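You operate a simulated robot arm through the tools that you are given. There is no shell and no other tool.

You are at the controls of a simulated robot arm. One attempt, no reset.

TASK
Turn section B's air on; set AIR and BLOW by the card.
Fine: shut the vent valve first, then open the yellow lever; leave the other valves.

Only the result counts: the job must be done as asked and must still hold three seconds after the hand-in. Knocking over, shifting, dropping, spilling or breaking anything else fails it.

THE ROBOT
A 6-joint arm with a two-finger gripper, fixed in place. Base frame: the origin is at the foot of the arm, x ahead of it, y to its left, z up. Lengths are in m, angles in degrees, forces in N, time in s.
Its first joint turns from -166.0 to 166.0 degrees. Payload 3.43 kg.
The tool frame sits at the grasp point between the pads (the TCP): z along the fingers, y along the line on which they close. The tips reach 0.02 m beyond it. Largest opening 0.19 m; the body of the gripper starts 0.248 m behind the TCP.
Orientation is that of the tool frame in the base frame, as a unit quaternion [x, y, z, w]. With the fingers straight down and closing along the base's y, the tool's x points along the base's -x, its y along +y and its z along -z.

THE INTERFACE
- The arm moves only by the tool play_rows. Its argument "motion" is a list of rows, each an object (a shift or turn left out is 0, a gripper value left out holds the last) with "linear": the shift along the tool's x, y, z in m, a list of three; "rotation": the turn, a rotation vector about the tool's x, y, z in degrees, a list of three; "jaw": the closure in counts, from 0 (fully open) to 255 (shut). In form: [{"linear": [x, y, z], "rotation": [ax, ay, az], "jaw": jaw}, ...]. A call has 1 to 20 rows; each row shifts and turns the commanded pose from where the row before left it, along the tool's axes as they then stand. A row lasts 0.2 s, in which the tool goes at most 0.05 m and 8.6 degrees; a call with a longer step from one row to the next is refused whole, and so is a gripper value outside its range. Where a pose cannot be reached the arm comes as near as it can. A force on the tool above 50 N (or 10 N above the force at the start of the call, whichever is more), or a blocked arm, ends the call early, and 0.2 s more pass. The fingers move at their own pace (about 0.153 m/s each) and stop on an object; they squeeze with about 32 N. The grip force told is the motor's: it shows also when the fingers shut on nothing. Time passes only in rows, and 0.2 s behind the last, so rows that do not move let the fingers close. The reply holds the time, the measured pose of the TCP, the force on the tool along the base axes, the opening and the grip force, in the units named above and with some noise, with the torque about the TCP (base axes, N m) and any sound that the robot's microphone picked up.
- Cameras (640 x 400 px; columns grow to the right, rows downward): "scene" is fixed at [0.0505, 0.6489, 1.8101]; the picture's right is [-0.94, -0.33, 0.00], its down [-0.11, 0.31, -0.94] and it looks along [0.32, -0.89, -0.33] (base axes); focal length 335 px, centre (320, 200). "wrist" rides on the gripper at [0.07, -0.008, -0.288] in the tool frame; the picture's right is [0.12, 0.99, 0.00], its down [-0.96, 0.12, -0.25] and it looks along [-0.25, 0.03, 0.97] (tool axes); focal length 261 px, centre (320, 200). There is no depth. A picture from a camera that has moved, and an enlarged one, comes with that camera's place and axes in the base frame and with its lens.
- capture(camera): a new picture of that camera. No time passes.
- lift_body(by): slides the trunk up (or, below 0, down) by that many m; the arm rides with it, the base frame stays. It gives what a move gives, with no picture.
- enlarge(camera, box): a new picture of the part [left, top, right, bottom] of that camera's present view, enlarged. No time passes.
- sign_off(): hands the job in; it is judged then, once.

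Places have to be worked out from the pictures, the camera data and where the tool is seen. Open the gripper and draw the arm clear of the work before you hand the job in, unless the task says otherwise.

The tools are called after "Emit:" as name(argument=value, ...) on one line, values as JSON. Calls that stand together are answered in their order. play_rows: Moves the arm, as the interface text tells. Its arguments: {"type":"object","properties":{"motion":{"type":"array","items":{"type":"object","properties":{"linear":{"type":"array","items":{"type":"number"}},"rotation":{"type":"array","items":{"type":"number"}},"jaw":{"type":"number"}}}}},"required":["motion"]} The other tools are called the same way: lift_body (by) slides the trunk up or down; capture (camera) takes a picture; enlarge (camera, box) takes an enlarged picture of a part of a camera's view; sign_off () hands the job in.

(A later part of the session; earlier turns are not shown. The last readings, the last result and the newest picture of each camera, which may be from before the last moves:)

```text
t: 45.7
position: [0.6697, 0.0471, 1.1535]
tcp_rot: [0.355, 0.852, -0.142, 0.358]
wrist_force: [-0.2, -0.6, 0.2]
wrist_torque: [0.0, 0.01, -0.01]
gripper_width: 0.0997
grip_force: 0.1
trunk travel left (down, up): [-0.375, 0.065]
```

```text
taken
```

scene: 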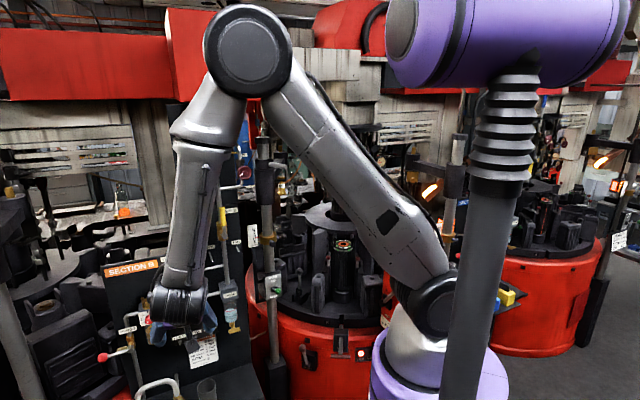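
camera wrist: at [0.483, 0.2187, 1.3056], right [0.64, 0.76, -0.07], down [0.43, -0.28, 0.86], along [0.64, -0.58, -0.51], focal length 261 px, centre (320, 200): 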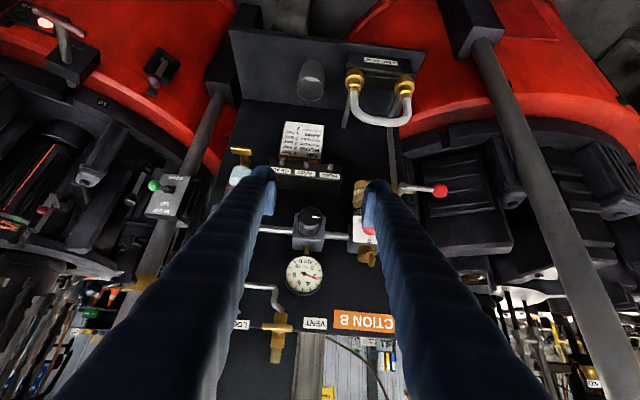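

Now I zoom on the knob from here to locate its face accurately.

Emit:
enlarge(camera="wrist", box=[250, 170, 370, 300])

Emit:
enlarge(camera="wrist", box=[280, 190, 340, 260])

```text
3.08 times, centred on (310, 235) of wrist
camera zoom: at [0.483, 0.2187, 1.3056], right [0.64, 0.76, -0.07], down [0.43, -0.28, 0.86], along [0.64, -0.58, -0.51], focal length 802 px, centre (351, 92)
```

zoom: 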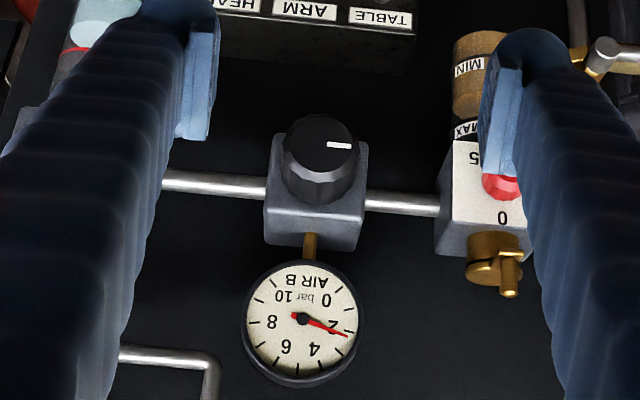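

```text
5.71 times, centred on (310, 225) of wrist
camera zoom: at [0.483, 0.2187, 1.3056], right [0.64, 0.76, -0.07], down [0.43, -0.28, 0.86], along [0.64, -0.58, -0.51], focal length 1489 px, centre (377, 57)
```

zoom: 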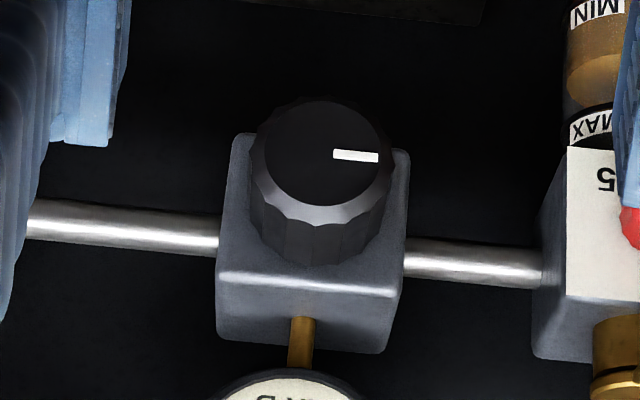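

Knob face centre is at f≈0.588, l≈0.501, z≈1.105, diameter ~0.04, base at f≈0.625; AIR reads ~2.35. I align with its axis at standoff, set the jaw to ~0.065 m, and pre-rotate 30° counter-clockwise about the knob axis.

Emit:
play_rows(motion=[{"linear": [0.0172, -0.003, 0.0172], "jaw": 168}, {"linear": [0.0172, -0.003, 0.0172]}, {"rotation": [5.3, 0, -5.3]}, {"rotation": [5.3, 0, -5.3]}, {"rotation": [5.3, 0, -5.3]}, {"rotation": [5.3, 0, -5.3]}, {}])

Emit:
enlarge(camera="wrist", box=[250, 150, 390, 250])

Emit:
capture(camera="scene")

```text
t: 47.3
position: [0.6671, 0.0445, 1.1025]
tcp_rot: [0.251, 0.863, -0.358, 0.255]
wrist_force: [0.1, -0.9, 0.7]
wrist_torque: [-0.02, -0.02, 0.01]
gripper_width: 0.0648
grip_force: 0.1
trunk travel left (down, up): [-0.375, 0.065]
```

```text
4.00 times, centred on (320, 200) of wrist
camera zoom: at [0.535, 0.2708, 1.2397], right [0.52, 0.64, -0.56], down [0.72, 0.01, 0.69], along [0.45, -0.77, -0.46], focal length 1043 px, centre (320, 200)
```

zoom: 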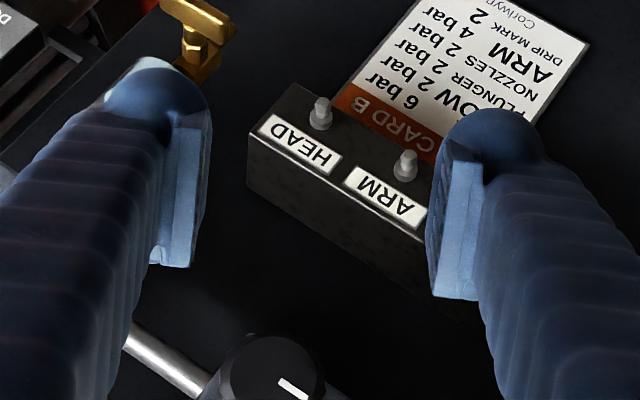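

```text
taken
```

scene: 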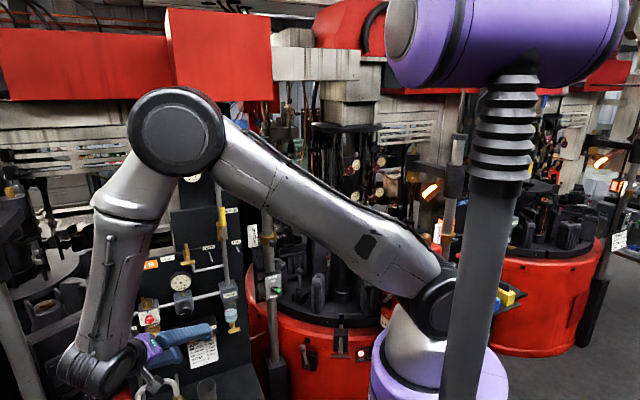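

Pose reached cleanly. I approach along the knob axis to just short of the knob face and check alignment.

Emit:
play_rows(motion=[{"linear": [-0.0255, 0, 0.0255]}, {"linear": [-0.0255, 0, 0.0255]}, {"linear": [-0.0255, 0, 0.0255]}, {}])

Emit:
enlarge(camera="wrist", box=[250, 150, 390, 250])

Emit:
enlarge(camera="scene", box=[130, 260, 240, 350])

```text
t: 48.3
position: [0.7456, -0.0327, 1.1016]
tcp_rot: [0.252, 0.862, -0.358, 0.255]
wrist_force: [-1.0, -0.3, 0.4]
wrist_torque: [0.07, -0.04, -0.01]
gripper_width: 0.0649
grip_force: 0.0
trunk travel left (down, up): [-0.375, 0.065]
```

```text
4.00 times, centred on (320, 200) of wrist
camera zoom: at [0.6131, 0.1936, 1.2394], right [0.52, 0.64, -0.56], down [0.72, 0.01, 0.69], along [0.45, -0.77, -0.46], focal length 1043 px, centre (320, 200)
```

zoom: 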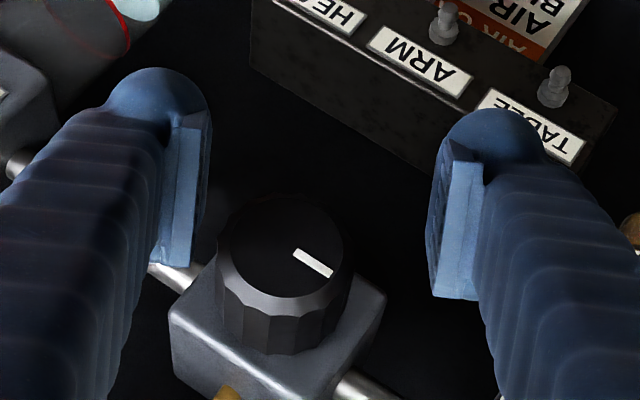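

```text
4.44 times, centred on (185, 305) of scene
camera zoom: at [0.0505, 0.6489, 1.8101], right [-0.94, -0.33, 0.0], down [-0.11, 0.31, -0.94], along [0.32, -0.89, -0.33], focal length 1487 px, centre (920, -267)
```

zoom: 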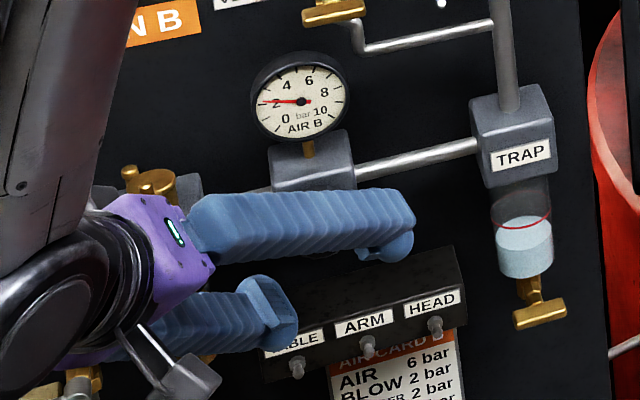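

Cross-checking several views puts the knob face at f≈0.578, l≈0.500, z≈1.112. I correct by that offset, move the pads over the knob, and close.

Emit:
play_rows(motion=[{"linear": [-0.0098, -0.0043, 0.0049]}, {"linear": [-0.0098, -0.0043, 0.0049]}, {}])

Emit:
enlarge(camera="wrist", box=[250, 150, 390, 250])

```text
t: 49.1
position: [0.7572, -0.0491, 1.1107]
tcp_rot: [0.251, 0.862, -0.358, 0.255]
wrist_force: [0.8, -0.1, -0.2]
wrist_torque: [0.04, 0.0, -0.03]
gripper_width: 0.065
grip_force: 0.1
trunk travel left (down, up): [-0.375, 0.065]
```

```text
4.00 times, centred on (320, 200) of wrist
camera zoom: at [0.6243, 0.1773, 1.2489], right [0.52, 0.64, -0.56], down [0.72, 0.01, 0.69], along [0.45, -0.77, -0.46], focal length 1043 px, centre (320, 200)
```

zoom: 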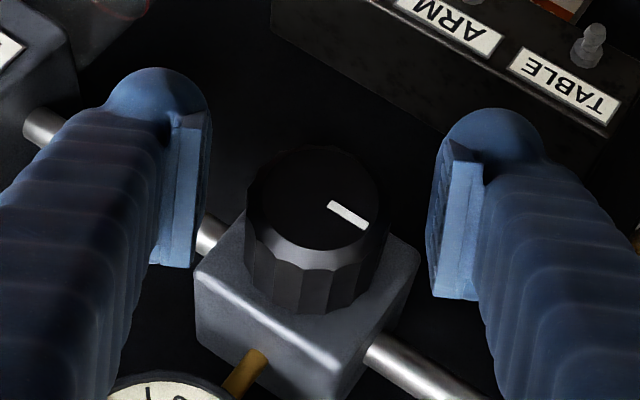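

The knob is centred between the pads. I close on it.

Emit:
play_rows(motion=[{"jaw": 255}, {}, {}])

Emit:
enlarge(camera="wrist", box=[250, 150, 390, 250])

```text
t: 49.9
position: [0.7557, -0.0491, 1.1113]
tcp_rot: [0.251, 0.862, -0.358, 0.254]
wrist_force: [3.0, 0.8, -1.5]
wrist_torque: [0.11, 0.03, 0.24]
gripper_width: 0.0407
grip_force: 45.2
trunk travel left (down, up): [-0.375, 0.065]
```

```text
4.00 times, centred on (320, 200) of wrist
camera zoom: at [0.6247, 0.1775, 1.2486], right [0.52, 0.64, -0.56], down [0.72, 0.01, 0.69], along [0.45, -0.77, -0.46], focal length 1043 px, centre (320, 200)
```

zoom: 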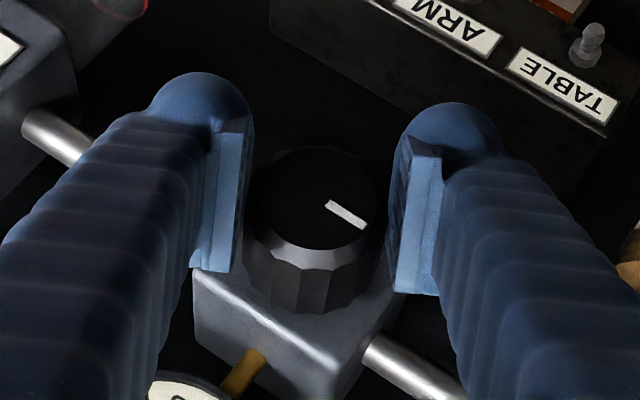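

Gripped (0.0407 m). I turn clockwise 15° about the knob axis and check the gauge.

Emit:
play_rows(motion=[{"rotation": [-3.54, 0, 3.54]}, {"rotation": [-3.54, 0, 3.54]}, {"rotation": [-3.54, 0, 3.54]}, {}])

Emit:
enlarge(camera="scene", box=[165, 265, 205, 325])

Emit:
enlarge(camera="wrist", box=[250, 150, 390, 250])

```text
t: 50.9
position: [0.7564, -0.0497, 1.1111]
tcp_rot: [0.305, 0.865, -0.252, 0.309]
wrist_force: [5.0, 5.0, -10.8]
wrist_torque: [-0.02, -0.06, 0.13]
gripper_width: 0.0404
grip_force: 45.0
trunk travel left (down, up): [-0.375, 0.065]
```

```text
6.67 times, centred on (185, 295) of scene
camera zoom: at [0.0505, 0.6489, 1.8101], right [-0.94, -0.33, 0.0], down [-0.11, 0.31, -0.94], along [0.32, -0.89, -0.33], focal length 2231 px, centre (1220, -433)
```

zoom: 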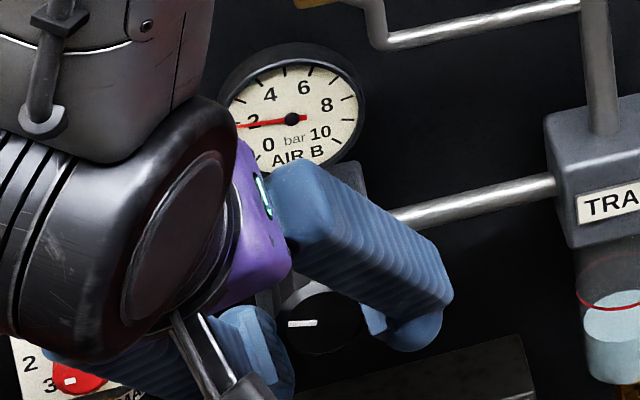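

```text
4.00 times, centred on (320, 200) of wrist
camera zoom: at [0.5977, 0.1503, 1.2618], right [0.6, 0.73, -0.33], down [0.58, -0.13, 0.8], along [0.54, -0.68, -0.5], focal length 1043 px, centre (320, 200)
```

zoom: 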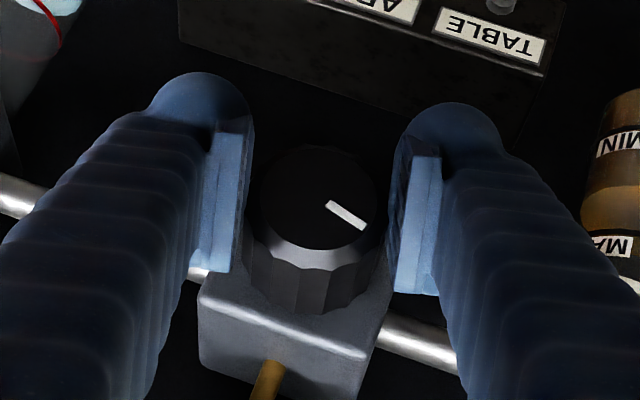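

The knob turned with the gripper, but the needle seems to have dropped slightly. I look at the gauge more closely, before and after a short wait.

Emit:
enlarge(camera="scene", box=[165, 272, 200, 296])

Emit:
play_rows(motion=[{}, {}, {}, {}, {}])

Emit:
enlarge(camera="scene", box=[165, 272, 200, 296])

```text
16.00 times, centred on (182, 284) of scene
camera zoom: at [0.0505, 0.6489, 1.8101], right [-0.94, -0.33, 0.0], down [-0.11, 0.31, -0.94], along [0.32, -0.89, -0.33], focal length 5354 px, centre (2520, -1144)
```

zoom: 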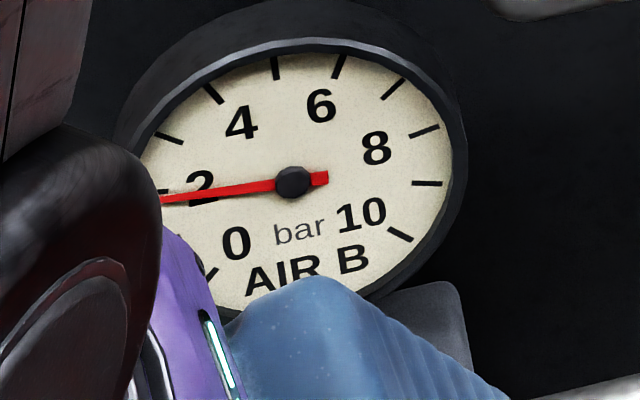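

```text
t: 52.1
position: [0.7572, -0.0497, 1.1118]
tcp_rot: [0.306, 0.865, -0.252, 0.308]
wrist_force: [3.9, 6.5, -9.9]
wrist_torque: [0.09, 0.1, 0.27]
gripper_width: 0.0404
grip_force: 44.8
trunk travel left (down, up): [-0.375, 0.065]
```

```text
16.00 times, centred on (182, 284) of scene
camera zoom: at [0.0505, 0.6489, 1.8101], right [-0.94, -0.33, 0.0], down [-0.11, 0.31, -0.94], along [0.32, -0.89, -0.33], focal length 5354 px, centre (2520, -1144)
```

zoom: 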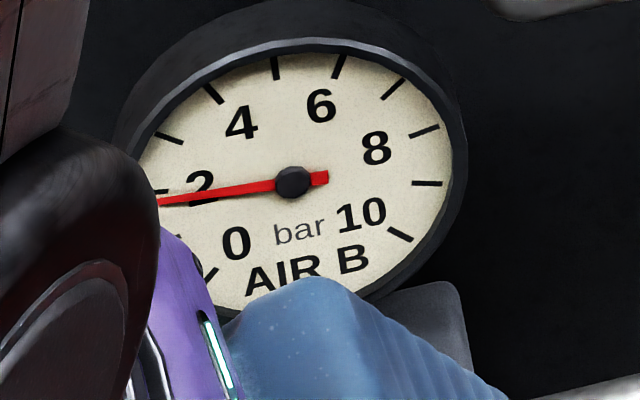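

AIR fell to ~1.85 for 15° clockwise, so this knob raises pressure counter-clockwise at roughly 36° per bar. I turn it 30° counter-clockwise to confirm.

Emit:
play_rows(motion=[{"rotation": [3.54, 0, -3.54]}, {"rotation": [3.54, 0, -3.54]}, {"rotation": [3.54, 0, -3.54]}, {"rotation": [3.54, 0, -3.54]}, {"rotation": [3.54, 0, -3.54]}, {"rotation": [3.54, 0, -3.54]}, {}])

Emit:
enlarge(camera="scene", box=[165, 272, 200, 296])

Emit:
enlarge(camera="wrist", box=[250, 150, 390, 250])

```text
t: 53.7
position: [0.7557, -0.0485, 1.112]
tcp_rot: [0.192, 0.845, -0.459, 0.195]
wrist_force: [5.3, 10.5, -9.8]
wrist_torque: [0.36, 0.4, 0.43]
gripper_width: 0.0404
grip_force: 44.8
trunk travel left (down, up): [-0.375, 0.065]
```

```text
16.00 times, centred on (182, 284) of scene
camera zoom: at [0.0505, 0.6489, 1.8101], right [-0.94, -0.33, 0.0], down [-0.11, 0.31, -0.94], along [0.32, -0.89, -0.33], focal length 5354 px, centre (2520, -1144)
```

zoom: 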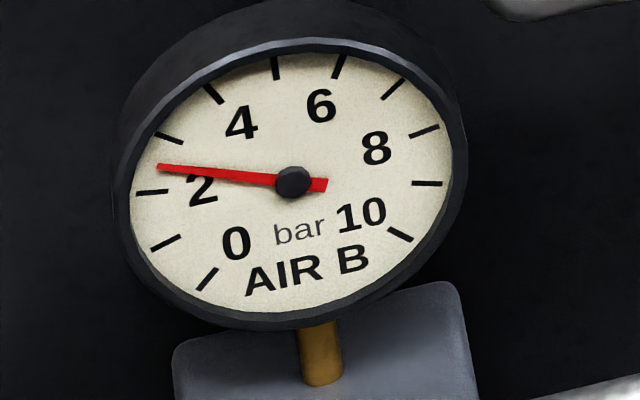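

```text
4.00 times, centred on (320, 200) of wrist
camera zoom: at [0.6485, 0.2016, 1.2266], right [0.4, 0.52, -0.76], down [0.84, 0.13, 0.53], along [0.37, -0.84, -0.38], focal length 1043 px, centre (320, 200)
```

zoom: 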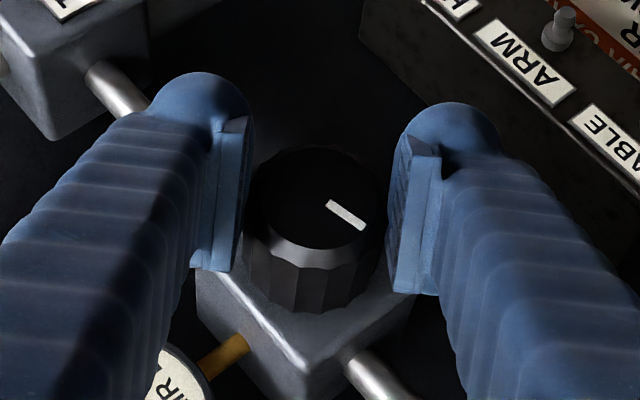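

The knob followed exactly; the reading is ~2.45 and may still be lagging. I wait a second and re-read.

Emit:
play_rows(motion=[{}, {}, {}, {}, {}, {}])

Emit:
enlarge(camera="scene", box=[165, 272, 200, 296])

```text
t: 55.1
position: [0.7571, -0.049, 1.1113]
tcp_rot: [0.192, 0.845, -0.459, 0.195]
wrist_force: [8.0, 12.7, -9.9]
wrist_torque: [0.13, 0.15, 0.24]
gripper_width: 0.0404
grip_force: 44.8
trunk travel left (down, up): [-0.375, 0.065]
```

```text
16.00 times, centred on (182, 284) of scene
camera zoom: at [0.0505, 0.6489, 1.8101], right [-0.94, -0.33, 0.0], down [-0.11, 0.31, -0.94], along [0.32, -0.89, -0.33], focal length 5354 px, centre (2520, -1144)
```

zoom: 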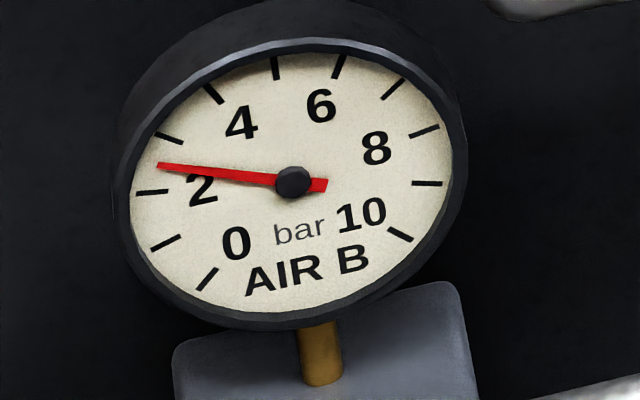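

Stable at ~2.47, so about 45°/bar; I need ~160° more counter-clockwise. I open the jaw and swing the gripper 90° clockwise around the knob axis to re-grip.

Emit:
play_rows(motion=[{"jaw": 168}, {}, {"rotation": [-5.3, 0, 5.3]}, {"rotation": [-5.3, 0, 5.3]}, {"rotation": [-5.3, 0, 5.3]}, {"rotation": [-5.3, 0, 5.3]}, {"rotation": [-5.3, 0, 5.3]}, {"rotation": [-5.3, 0, 5.3]}, {}])

Emit:
enlarge(camera="wrist", box=[250, 150, 390, 250])

Emit:
capture(camera="scene")

```text
t: 57.1
position: [0.7554, -0.05, 1.111]
tcp_rot: [0.354, 0.852, -0.141, 0.358]
wrist_force: [0.1, -0.5, -0.3]
wrist_torque: [0.01, 0.04, 0.04]
gripper_width: 0.0649
grip_force: 0.0
trunk travel left (down, up): [-0.375, 0.065]
```

```text
4.00 times, centred on (320, 200) of wrist
camera zoom: at [0.5683, 0.1213, 1.2646], right [0.64, 0.76, -0.07], down [0.43, -0.28, 0.86], along [0.64, -0.58, -0.51], focal length 1043 px, centre (320, 200)
```

zoom: 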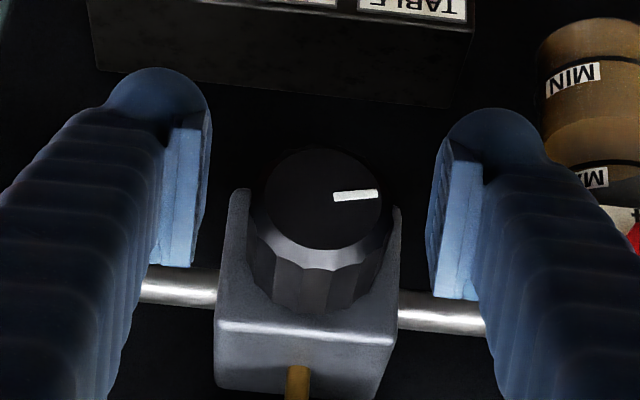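

```text
taken
```

scene: 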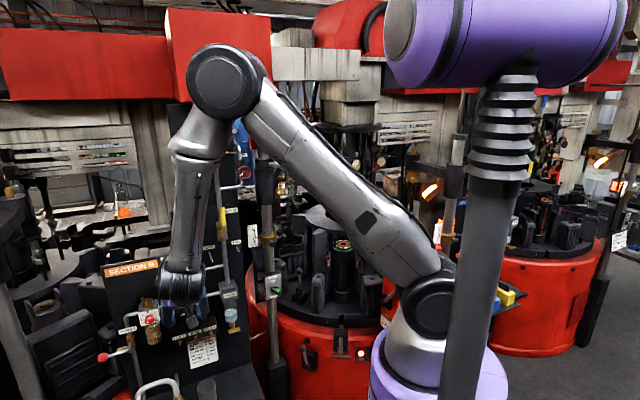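

Now at neutral with the knob free between the pads. I continue swinging clockwise another 45°.

Emit:
play_rows(motion=[{"rotation": [-5.3, 0, 5.3]}, {"rotation": [-5.3, 0, 5.3]}, {"rotation": [-5.3, 0, 5.3]}, {"rotation": [-5.3, 0, 5.3]}, {"rotation": [-5.3, 0, 5.3]}, {"rotation": [-5.3, 0, 5.3]}, {}])

Emit:
enlarge(camera="wrist", box=[250, 150, 390, 250])

Emit:
capture(camera="scene")

```text
t: 58.7
position: [0.7667, -0.0454, 1.1254]
tcp_rot: [0.378, 0.843, -0.093, 0.371]
wrist_force: [-0.2, -0.5, -0.2]
wrist_torque: [-0.01, 0.03, -0.01]
gripper_width: 0.0648
grip_force: 0.1
out of reach, approached as far as the arm can: row 1, 2, 3, 4, 5, 6
trunk travel left (down, up): [-0.375, 0.065]
```

```text
4.00 times, centred on (320, 200) of wrist
camera zoom: at [0.5694, 0.1139, 1.2792], right [0.65, 0.76, 0.04], down [0.37, -0.36, 0.86], along [0.67, -0.54, -0.51], focal length 1043 px, centre (320, 200)
```

zoom: 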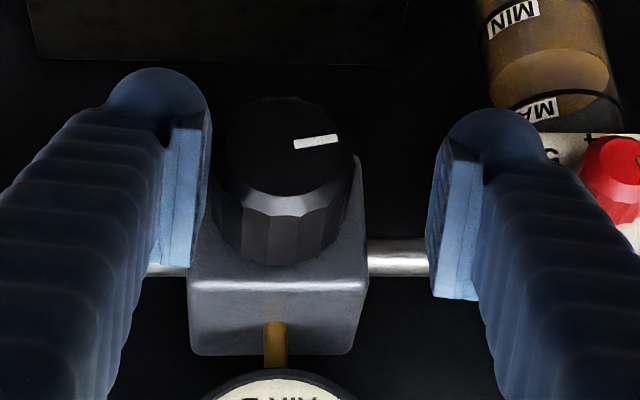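

```text
taken
```

scene: 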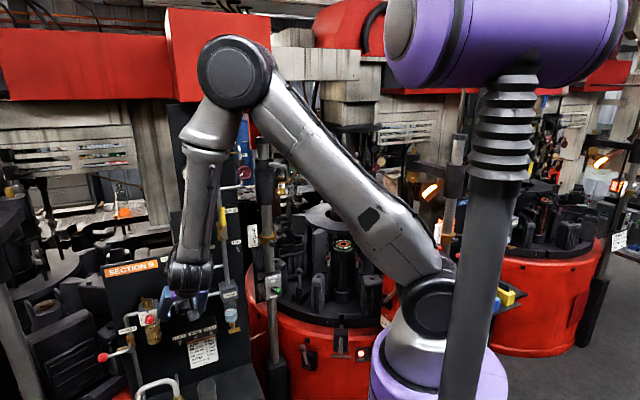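

That direction is out of reach past ~+5°, so usable range is 0° to −45° or more. I command back to neutral, re-grip there, and will turn in several counter-clockwise strokes.

Emit:
play_rows(motion=[{"rotation": [5.3, 0, -5.3]}, {"rotation": [5.3, 0, -5.3]}, {"rotation": [5.3, 0, -5.3]}, {"rotation": [5.3, 0, -5.3]}, {"rotation": [5.3, 0, -5.3]}, {"rotation": [5.3, 0, -5.3]}, {}])

Emit:
enlarge(camera="wrist", box=[250, 150, 390, 250])

```text
t: 60.3
position: [0.7657, -0.0457, 1.126]
tcp_rot: [0.22, 0.856, -0.415, 0.217]
wrist_force: [0.2, 0.0, 0.4]
wrist_torque: [0.02, 0.0, 0.03]
gripper_width: 0.0648
grip_force: 0.1
trunk travel left (down, up): [-0.375, 0.065]
```

```text
4.00 times, centred on (320, 200) of wrist
camera zoom: at [0.6504, 0.1954, 1.2544], right [0.46, 0.58, -0.68], down [0.8, 0.07, 0.6], along [0.4, -0.81, -0.43], focal length 1043 px, centre (320, 200)
```

zoom: 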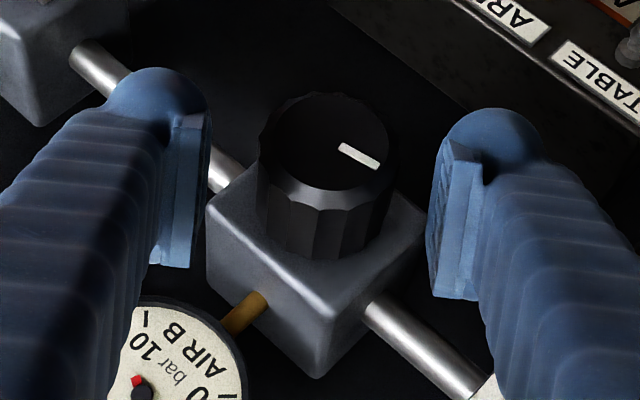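

The commanded pose had been reset, so I'm now at about −38° and off-centre. I re-centre on the knob axis with the jaw open and test how far counter-clockwise the arm can reach freely.

Emit:
play_rows(motion=[{"linear": [0.0144, 0.0018, 0.0096]}, {"rotation": [5.3, 0, -5.3]}, {"rotation": [5.3, 0, -5.3]}, {"rotation": [5.3, 0, -5.3]}, {"rotation": [5.3, 0, -5.3]}, {}])

Emit:
enlarge(camera="wrist", box=[250, 150, 390, 250])

Emit:
capture(camera="scene")

```text
t: 61.7
position: [0.7585, -0.0501, 1.112]
tcp_rot: [0.096, 0.791, -0.597, 0.093]
wrist_force: [0.2, 0.9, 0.4]
wrist_torque: [-0.02, -0.01, 0.01]
gripper_width: 0.0648
grip_force: 0.1
trunk travel left (down, up): [-0.375, 0.065]
```

```text
4.00 times, centred on (320, 200) of wrist
camera zoom: at [0.6782, 0.2281, 1.1795], right [0.15, 0.27, -0.95], down [0.95, 0.23, 0.21], along [0.28, -0.93, -0.23], focal length 1043 px, centre (320, 200)
```

zoom: 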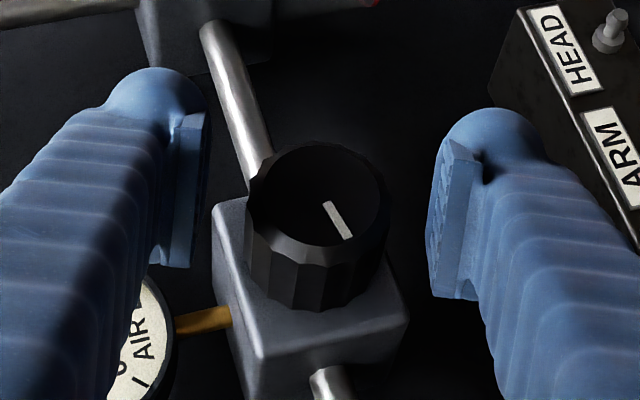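

```text
taken
```

scene: 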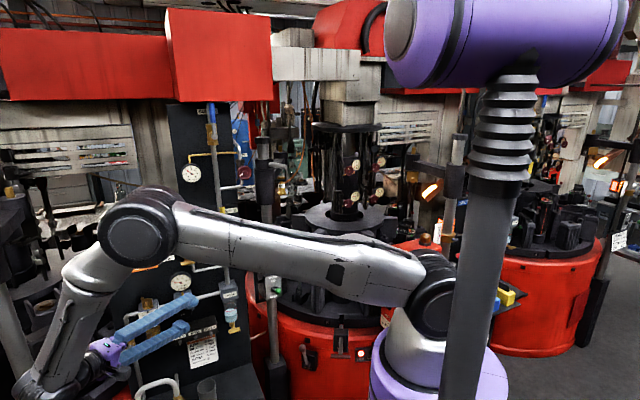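

Reached about −68° with good centring, so each stroke can be ~67°. I swing back to neutral with the jaw open and grip the knob.

Emit:
play_rows(motion=[{"rotation": [-5.3, 0, 5.3]}, {"rotation": [-5.3, 0, 5.3]}, {"rotation": [-5.3, 0, 5.3]}, {"rotation": [-5.3, 0, 5.3]}, {"rotation": [-5.3, 0, 5.3]}, {"rotation": [-5.3, 0, 5.3]}, {"rotation": [-5.3, 0, 5.3]}, {"rotation": [-5.3, 0, 5.3]}, {"rotation": [-5.3, 0, 5.3]}, {}, {"jaw": 255}, {}, {}])

Emit:
enlarge(camera="wrist", box=[250, 150, 390, 250])

```text
t: 64.5
position: [0.7574, -0.0504, 1.1108]
tcp_rot: [0.354, 0.854, -0.149, 0.35]
wrist_force: [-8.8, -2.6, -7.3]
wrist_torque: [0.06, 0.04, -0.15]
gripper_width: 0.0403
grip_force: 45.2
trunk travel left (down, up): [-0.375, 0.065]
```

```text
4.00 times, centred on (320, 200) of wrist
camera zoom: at [0.5747, 0.1234, 1.2668], right [0.64, 0.76, -0.09], down [0.45, -0.28, 0.85], along [0.62, -0.59, -0.52], focal length 1043 px, centre (320, 200)
```

zoom: 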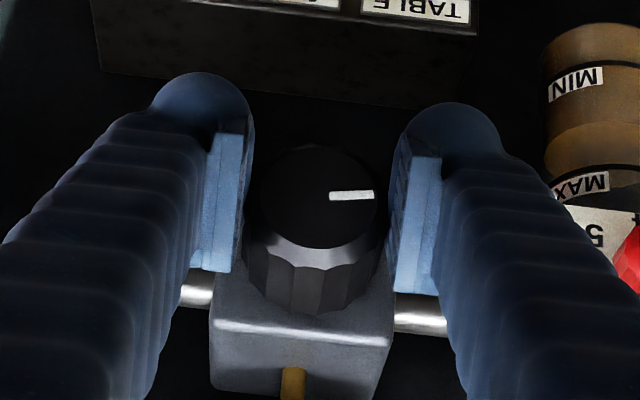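

Gripped at neutral. I turn counter-clockwise 67° and read the gauge.

Emit:
play_rows(motion=[{"rotation": [4.42, 0, -4.42]}, {"rotation": [5.3, 0, -5.3]}, {"rotation": [5.3, 0, -5.3]}, {"rotation": [5.3, 0, -5.3]}, {"rotation": [5.3, 0, -5.3]}, {"rotation": [5.3, 0, -5.3]}, {"rotation": [5.3, 0, -5.3]}, {"rotation": [5.3, 0, -5.3]}, {"rotation": [5.3, 0, -5.3]}, {}, {}])

Emit:
enlarge(camera="scene", box=[165, 272, 200, 296])

Emit:
enlarge(camera="wrist", box=[250, 150, 390, 250])

```text
t: 66.9
position: [0.7571, -0.0502, 1.1112]
tcp_rot: [0.102, 0.796, -0.589, 0.098]
wrist_force: [-19.2, -1.3, -14.3]
wrist_torque: [0.14, 0.12, -0.19]
gripper_width: 0.0403
grip_force: 44.9
trunk travel left (down, up): [-0.375, 0.065]
```

```text
16.00 times, centred on (182, 284) of scene
camera zoom: at [0.0505, 0.6489, 1.8101], right [-0.94, -0.33, 0.0], down [-0.11, 0.31, -0.94], along [0.32, -0.89, -0.33], focal length 5354 px, centre (2520, -1144)
```

zoom: 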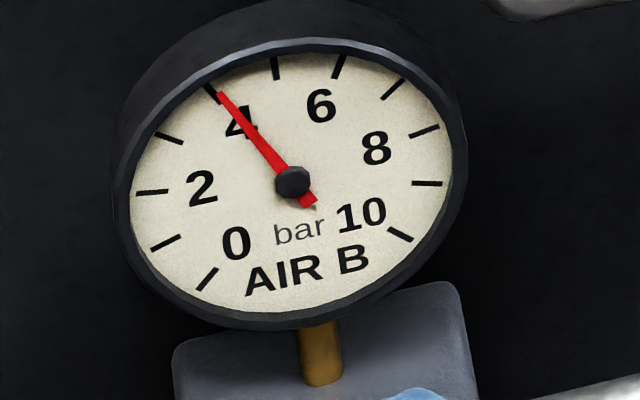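

```text
4.00 times, centred on (320, 200) of wrist
camera zoom: at [0.6772, 0.2264, 1.182], right [0.16, 0.29, -0.94], down [0.95, 0.23, 0.23], along [0.28, -0.93, -0.24], focal length 1043 px, centre (320, 200)
```

zoom: 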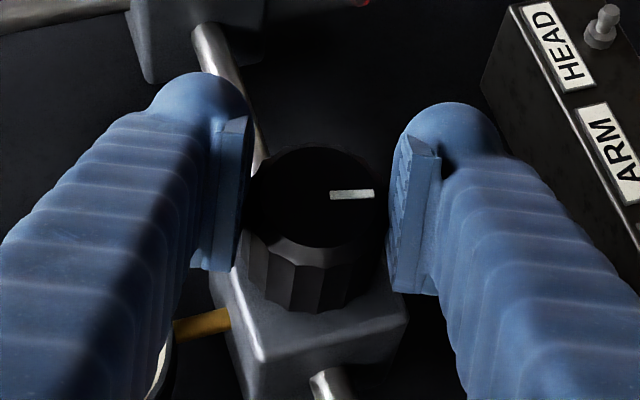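

AIR is now ~4.05 bar (about 42°/bar). I release, swing back, and take another stroke.

Emit:
play_rows(motion=[{"jaw": 168}, {}, {"rotation": [-5.3, 0, 5.3]}, {"rotation": [-5.3, 0, 5.3]}, {"rotation": [-5.3, 0, 5.3]}, {"rotation": [-5.3, 0, 5.3]}, {"rotation": [-5.3, 0, 5.3]}, {"rotation": [-5.3, 0, 5.3]}, {"rotation": [-5.3, 0, 5.3]}, {"rotation": [-5.3, 0, 5.3]}, {"rotation": [-4.42, 0, 4.42]}, {}, {"jaw": 255}, {}, {}])

Emit:
enlarge(camera="wrist", box=[250, 150, 390, 250])

Emit:
enlarge(camera="scene", box=[165, 272, 200, 296])

```text
t: 70.1
position: [0.7574, -0.0506, 1.1108]
tcp_rot: [0.354, 0.855, -0.148, 0.349]
wrist_force: [-7.7, -2.6, -4.7]
wrist_torque: [0.04, 0.02, -0.18]
gripper_width: 0.0403
grip_force: 44.7
trunk travel left (down, up): [-0.375, 0.065]
```

```text
4.00 times, centred on (320, 200) of wrist
camera zoom: at [0.5746, 0.1235, 1.2666], right [0.64, 0.76, -0.09], down [0.45, -0.28, 0.85], along [0.62, -0.59, -0.52], focal length 1043 px, centre (320, 200)
```

zoom: 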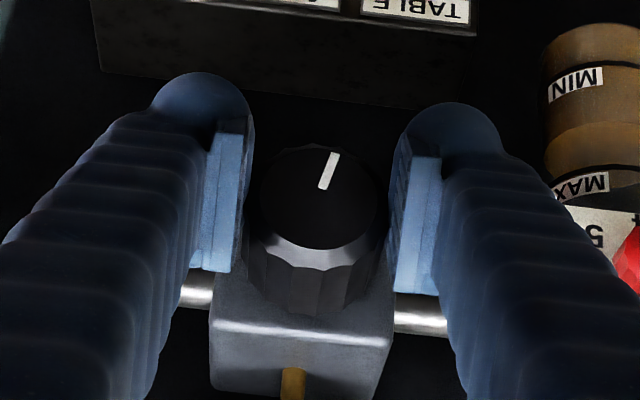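

```text
16.00 times, centred on (182, 284) of scene
camera zoom: at [0.0505, 0.6489, 1.8101], right [-0.94, -0.33, 0.0], down [-0.11, 0.31, -0.94], along [0.32, -0.89, -0.33], focal length 5354 px, centre (2520, -1144)
```

zoom: 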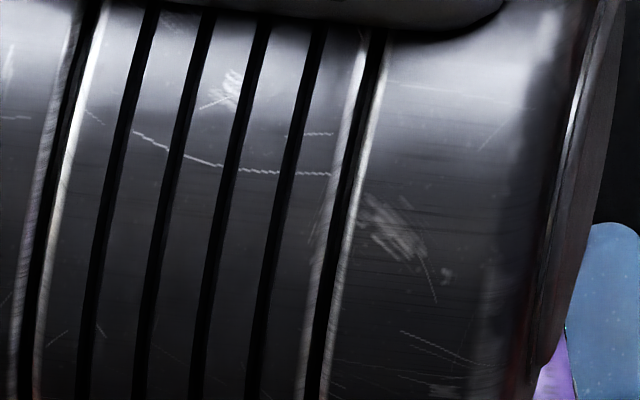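

Gripped again. Another 60° counter-clockwise stroke, then read.

Emit:
play_rows(motion=[{"rotation": [5.3, 0, -5.3]}, {"rotation": [5.3, 0, -5.3]}, {"rotation": [5.3, 0, -5.3]}, {"rotation": [5.3, 0, -5.3]}, {"rotation": [5.3, 0, -5.3]}, {"rotation": [5.3, 0, -5.3]}, {"rotation": [5.3, 0, -5.3]}, {"rotation": [5.3, 0, -5.3]}, {"rotation": [4.42, 0, -4.42]}, {}, {}])

Emit:
enlarge(camera="scene", box=[165, 272, 200, 296])

```text
t: 72.5
position: [0.7573, -0.0497, 1.1125]
tcp_rot: [0.102, 0.795, -0.589, 0.099]
wrist_force: [-20.4, -3.6, -14.0]
wrist_torque: [0.1, 0.1, -0.37]
gripper_width: 0.0401
grip_force: 44.7
trunk travel left (down, up): [-0.375, 0.065]
```

```text
16.00 times, centred on (182, 284) of scene
camera zoom: at [0.0505, 0.6489, 1.8101], right [-0.94, -0.33, 0.0], down [-0.11, 0.31, -0.94], along [0.32, -0.89, -0.33], focal length 5354 px, centre (2520, -1144)
```

zoom: 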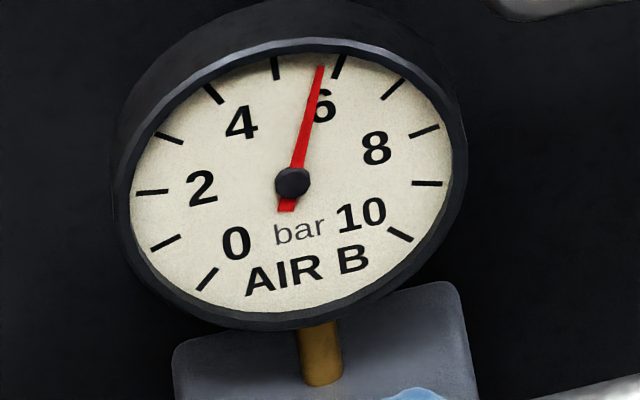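

AIR is at ~5.73. I release, swing back 37° for margin, re-grip, and finish with ~11° more.

Emit:
play_rows(motion=[{"jaw": 168}, {}, {"rotation": [-5.3, 0, 5.3]}, {"rotation": [-5.3, 0, 5.3]}, {"rotation": [-5.3, 0, 5.3]}, {"rotation": [-5.3, 0, 5.3]}, {}, {"jaw": 255}, {}, {}, {"rotation": [2.65, 0, -2.65]}, {"rotation": [2.65, 0, -2.65]}, {"rotation": [2.65, 0, -2.65]}, {}, {}])

Emit:
enlarge(camera="scene", box=[165, 272, 200, 296])

```text
t: 75.7
position: [0.7582, -0.0493, 1.1126]
tcp_rot: [0.181, 0.841, -0.479, 0.176]
wrist_force: [-1.7, -9.1, 3.7]
wrist_torque: [0.08, 0.14, -0.13]
gripper_width: 0.0404
grip_force: 44.8
trunk travel left (down, up): [-0.375, 0.065]
```

```text
16.00 times, centred on (182, 284) of scene
camera zoom: at [0.0505, 0.6489, 1.8101], right [-0.94, -0.33, 0.0], down [-0.11, 0.31, -0.94], along [0.32, -0.89, -0.33], focal length 5354 px, centre (2520, -1144)
```

zoom: 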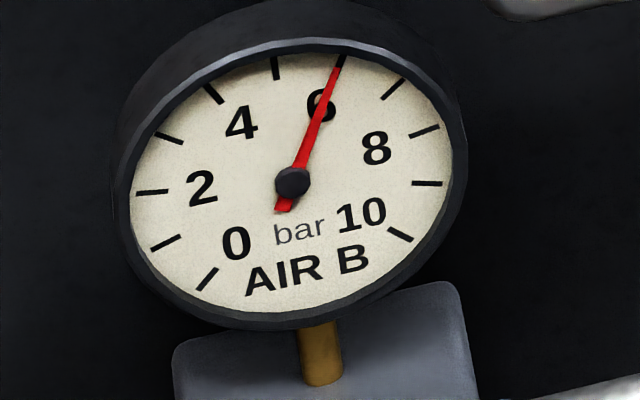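

The needle is on the 6 mark to within a few hundredths. I zoom tighter to verify.

Emit:
enlarge(camera="scene", box=[174, 273, 190, 284])

```text
16.00 times, centred on (182, 278) of scene
camera zoom: at [0.0505, 0.6489, 1.8101], right [-0.94, -0.33, 0.0], down [-0.11, 0.31, -0.94], along [0.32, -0.89, -0.33], focal length 5354 px, centre (2528, -1056)
```

zoom: 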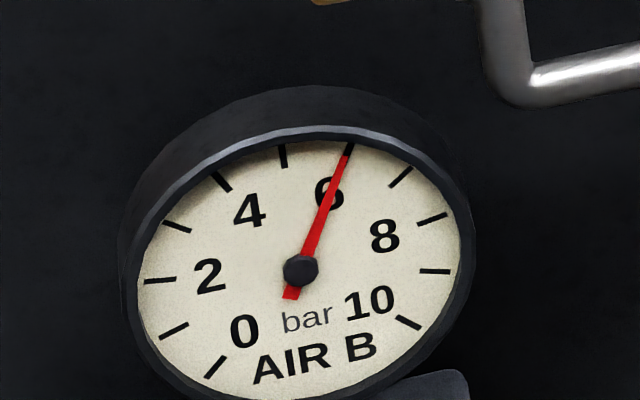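

AIR computes to ~5.97 bar. I release, retract straight back along the knob axis, and re-read all gauges.

Emit:
play_rows(motion=[{"jaw": 168}, {}, {"linear": [0.0255, 0, -0.0255]}, {"linear": [0.0255, 0, -0.0255]}, {"linear": [0.0255, 0, -0.0255]}, {"linear": [0.0255, 0, -0.0255]}, {}])

Emit:
enlarge(camera="scene", box=[165, 272, 200, 296])

Emit:
enlarge(camera="scene", box=[338, 150, 398, 188])

Emit:
enlarge(camera="scene", box=[338, 182, 398, 220])

Emit:
capture(camera="scene")

```text
t: 77.3
position: [0.6566, 0.0554, 1.1126]
tcp_rot: [0.18, 0.841, -0.479, 0.176]
wrist_force: [0.0, -0.2, 0.6]
wrist_torque: [-0.05, -0.02, -0.03]
gripper_width: 0.065
grip_force: 0.1
trunk travel left (down, up): [-0.375, 0.065]
```

```text
16.00 times, centred on (182, 284) of scene
camera zoom: at [0.0505, 0.6489, 1.8101], right [-0.94, -0.33, 0.0], down [-0.11, 0.31, -0.94], along [0.32, -0.89, -0.33], focal length 5354 px, centre (2520, -1144)
```

zoom: 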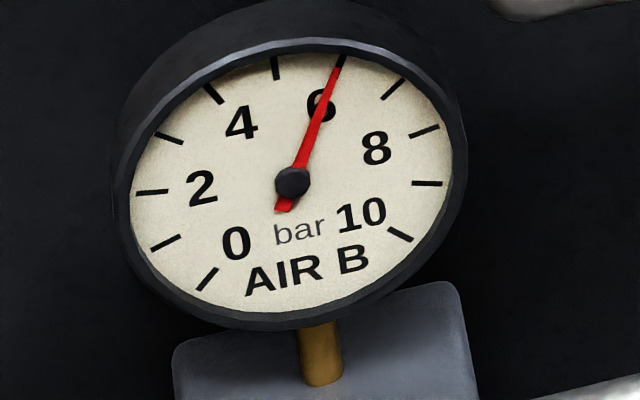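

```text
10.53 times, centred on (368, 169) of scene
camera zoom: at [0.0505, 0.6489, 1.8101], right [-0.94, -0.33, 0.0], down [-0.11, 0.31, -0.94], along [0.32, -0.89, -0.33], focal length 3523 px, centre (-185, 526)
```

zoom: 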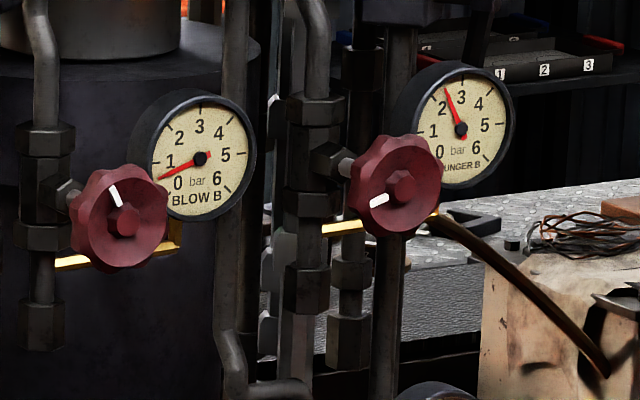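

```text
10.53 times, centred on (368, 201) of scene
camera zoom: at [0.0505, 0.6489, 1.8101], right [-0.94, -0.33, 0.0], down [-0.11, 0.31, -0.94], along [0.32, -0.89, -0.33], focal length 3523 px, centre (-185, 190)
```

zoom: 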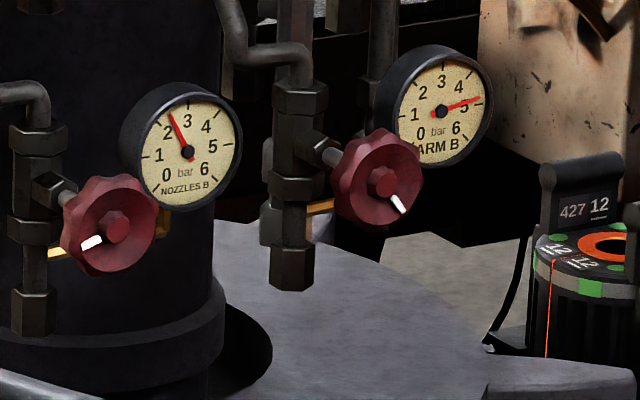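

```text
taken
```

scene: 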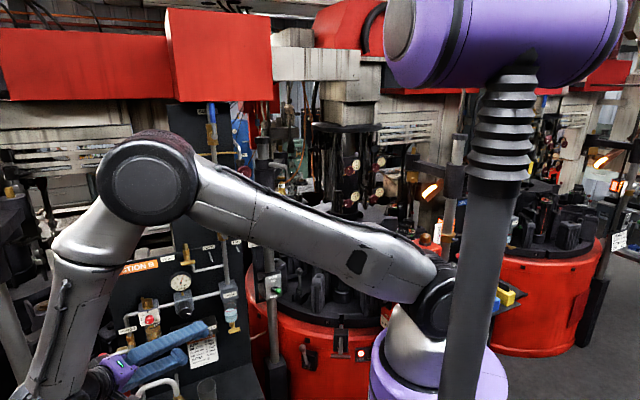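

AIR holds ~6; BLOW now reads ~0.7, and its wheel is at f≈0.861, l≈−0.257, z≈1.437 with its axis also along f. I unwind the gripper roll, back off and climb clear of the panel.

Emit:
play_rows(motion=[{"rotation": [-5.4, 0, 5.4]}, {"rotation": [-5.4, 0, 5.4]}, {"rotation": [-5.4, 0, 5.4]}, {"rotation": [-5.4, 0, 5.4]}, {"rotation": [-5.4, 0, 5.4]}, {"rotation": [-5.4, 0, 5.4]}, {"linear": [-0.031, -0.0044, -0.031]}, {"linear": [-0.031, -0.0044, -0.031]}, {"linear": [-0.031, -0.0044, -0.031]}, {"linear": [-0.031, -0.0044, -0.031]}, {"linear": [-0.031, -0.0044, -0.031]}, {"linear": [-0.031, -0.0044, -0.031]}, {"linear": [-0.031, -0.0044, -0.031]}, {"linear": [-0.031, -0.0044, -0.031]}, {"linear": [-0.031, -0.0044, -0.031]}, {"linear": [-0.031, -0.0044, -0.031]}, {"linear": [-0.031, -0.0044, -0.031]}, {"linear": [-0.031, -0.0044, -0.031]}])

Emit:
capture(camera="scene")

```text
t: 81.1
position: [0.6343, 0.0262, 1.6399]
tcp_rot: [0.348, 0.857, -0.161, 0.345]
wrist_force: [0.3, -0.2, -0.2]
wrist_torque: [0.04, -0.01, 0.0]
gripper_width: 0.0648
grip_force: 0.0
trunk travel left (down, up): [-0.375, 0.065]
```

```text
taken
```

scene: 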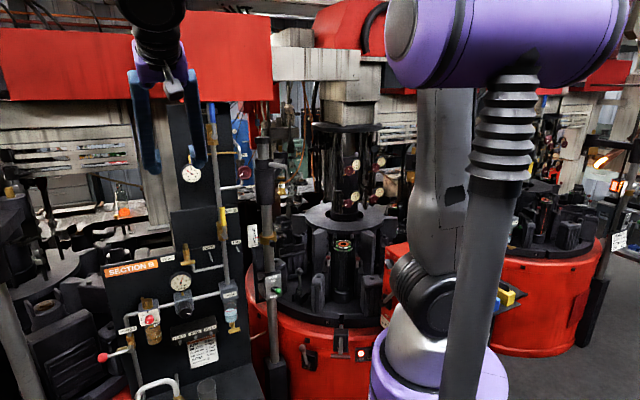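

Clear and high. I tilt the tool back to straight down, then will translate across toward the BLOW wheel.

Emit:
play_rows(motion=[{"rotation": [-0.33, 7.45, 0.13]}, {"rotation": [-0.33, 7.45, 0.13]}, {"rotation": [-0.33, 7.45, 0.13]}, {"rotation": [-0.33, 7.45, 0.13]}, {"rotation": [-0.33, 7.45, 0.13]}, {"rotation": [-0.33, 7.45, 0.13]}, {"linear": [-0.0159, -0.0426, 0]}, {"linear": [-0.0159, -0.0426, 0]}, {"linear": [-0.0159, -0.0426, 0]}, {"linear": [-0.0159, -0.0426, 0]}, {"linear": [-0.0159, -0.0426, 0]}, {"linear": [-0.0159, -0.0426, 0]}, {"linear": [-0.0159, -0.0426, 0]}])

Emit:
capture(camera="scene")

Emit:
capture(camera="wrist")

```text
t: 83.9
position: [0.4993, -0.2654, 1.6374]
tcp_rot: [0.384, 0.923, 0.002, -0.001]
wrist_force: [-0.6, -0.4, -0.2]
wrist_torque: [0.05, -0.04, 0.0]
gripper_width: 0.0645
grip_force: 0.1
trunk travel left (down, up): [-0.375, 0.065]
```

```text
taken
```

scene: 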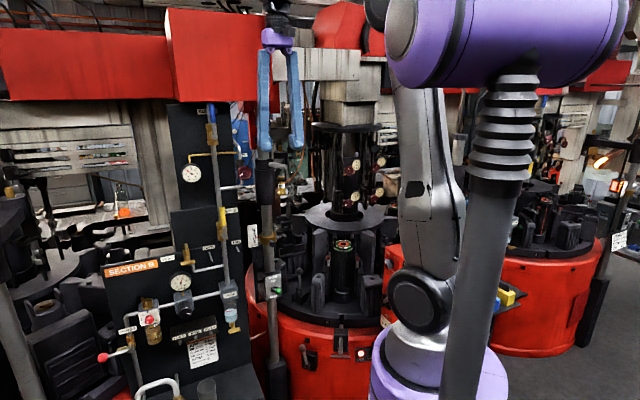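

```text
taken
camera wrist: at [0.4445, -0.2227, 1.925], right [0.62, 0.79, 0.0], down [0.76, -0.6, 0.25], along [0.19, -0.15, -0.97], focal length 261 px, centre (320, 200)
```

wrist: 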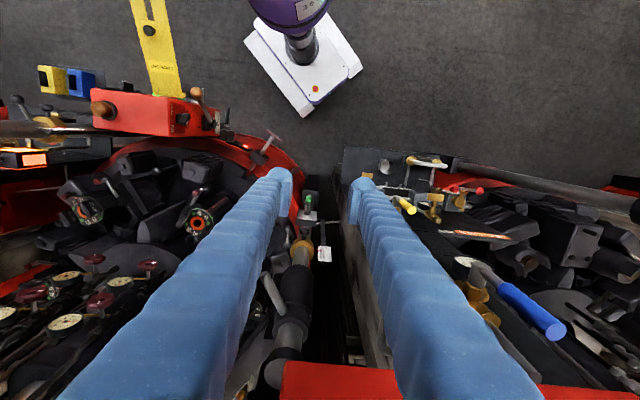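

On course; the post is well clear of the path. I continue to f≈0.70, l≈−0.257 in front of the wheel column.

Emit:
play_rows(motion=[{"linear": [-0.0159, -0.0422, 0]}, {"linear": [-0.0159, -0.0422, 0]}, {"linear": [-0.0159, -0.0422, 0]}, {"linear": [-0.0159, -0.0422, 0]}, {"linear": [-0.0159, -0.0422, 0]}, {"linear": [-0.0159, -0.0422, 0]}, {"linear": [-0.0159, -0.0422, 0]}, {"linear": [-0.0159, -0.0422, 0]}, {"linear": [-0.0159, -0.0422, 0]}, {"linear": [-0.0159, -0.0422, 0]}])

Emit:
capture(camera="scene")

Emit:
capture(camera="wrist")

```text
t: 86.1
position: [0.3138, -0.6822, 1.6361]
tcp_rot: [0.384, 0.923, 0.004, -0.002]
wrist_force: [0.8, -1.9, -1.4]
wrist_torque: [0.71, -0.01, -0.04]
gripper_width: 0.065
grip_force: 0.1
trunk travel left (down, up): [-0.375, 0.065]
```

```text
taken
```

scene: 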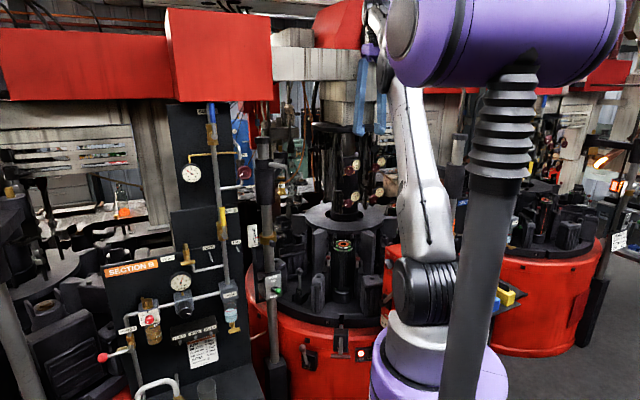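

```text
taken
camera wrist: at [0.2589, -0.64, 1.9232], right [0.62, 0.78, 0.01], down [0.76, -0.6, 0.24], along [0.19, -0.15, -0.97], focal length 261 px, centre (320, 200)
```

wrist: 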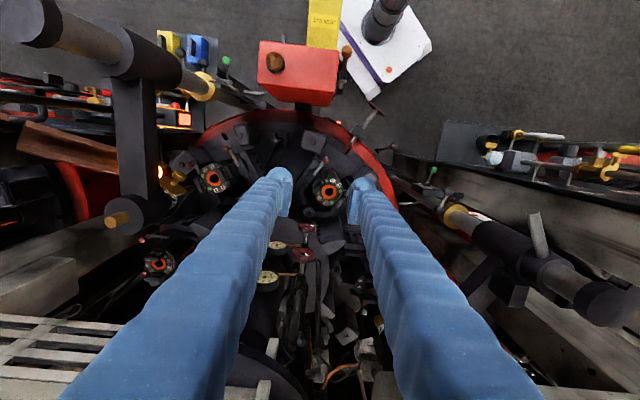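

I see a small torque reading (0.7 N·m) that might be a touch or just settling; I wait a moment and re-read, and zoom on the wheels.

Emit:
play_rows(motion=[{}, {}])

Emit:
enlarge(camera="wrist", box=[230, 200, 360, 300])

Emit:
enlarge(camera="scene", box=[310, 0, 440, 130])

```text
t: 86.7
position: [0.3154, -0.6712, 1.6426]
tcp_rot: [0.383, 0.924, 0.001, 0.001]
wrist_force: [0.1, 0.7, 0.8]
wrist_torque: [-0.26, 0.02, -0.02]
gripper_width: 0.0649
grip_force: 0.0
trunk travel left (down, up): [-0.375, 0.065]
```

```text
4.00 times, centred on (295, 250) of wrist
camera zoom: at [0.2603, -0.6272, 1.9295], right [0.62, 0.79, 0.0], down [0.76, -0.6, 0.25], along [0.19, -0.15, -0.97], focal length 1043 px, centre (420, 0)
```

zoom: 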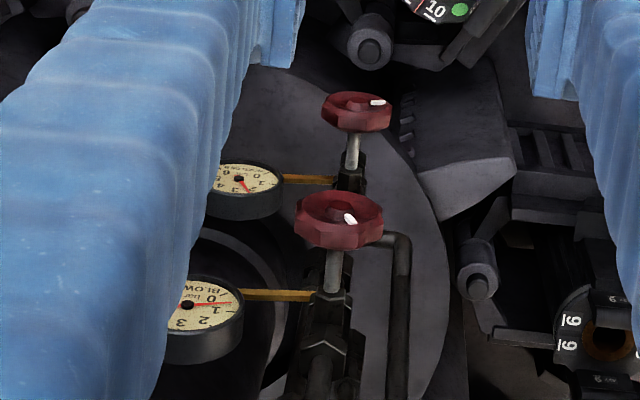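

```text
3.08 times, centred on (375, 65) of scene
camera zoom: at [0.0505, 0.6489, 1.8101], right [-0.94, -0.33, 0.0], down [-0.11, 0.31, -0.94], along [0.32, -0.89, -0.33], focal length 1030 px, centre (151, 615)
```

zoom: 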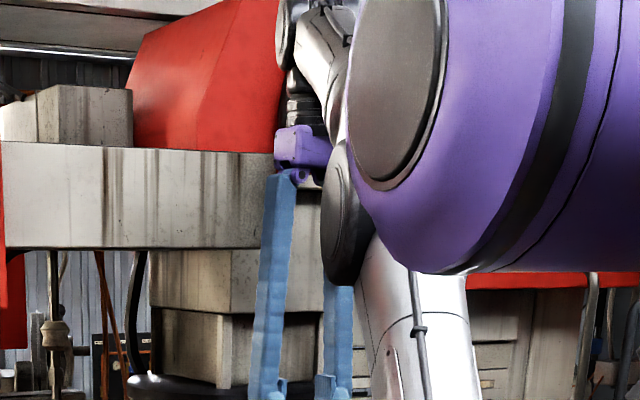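

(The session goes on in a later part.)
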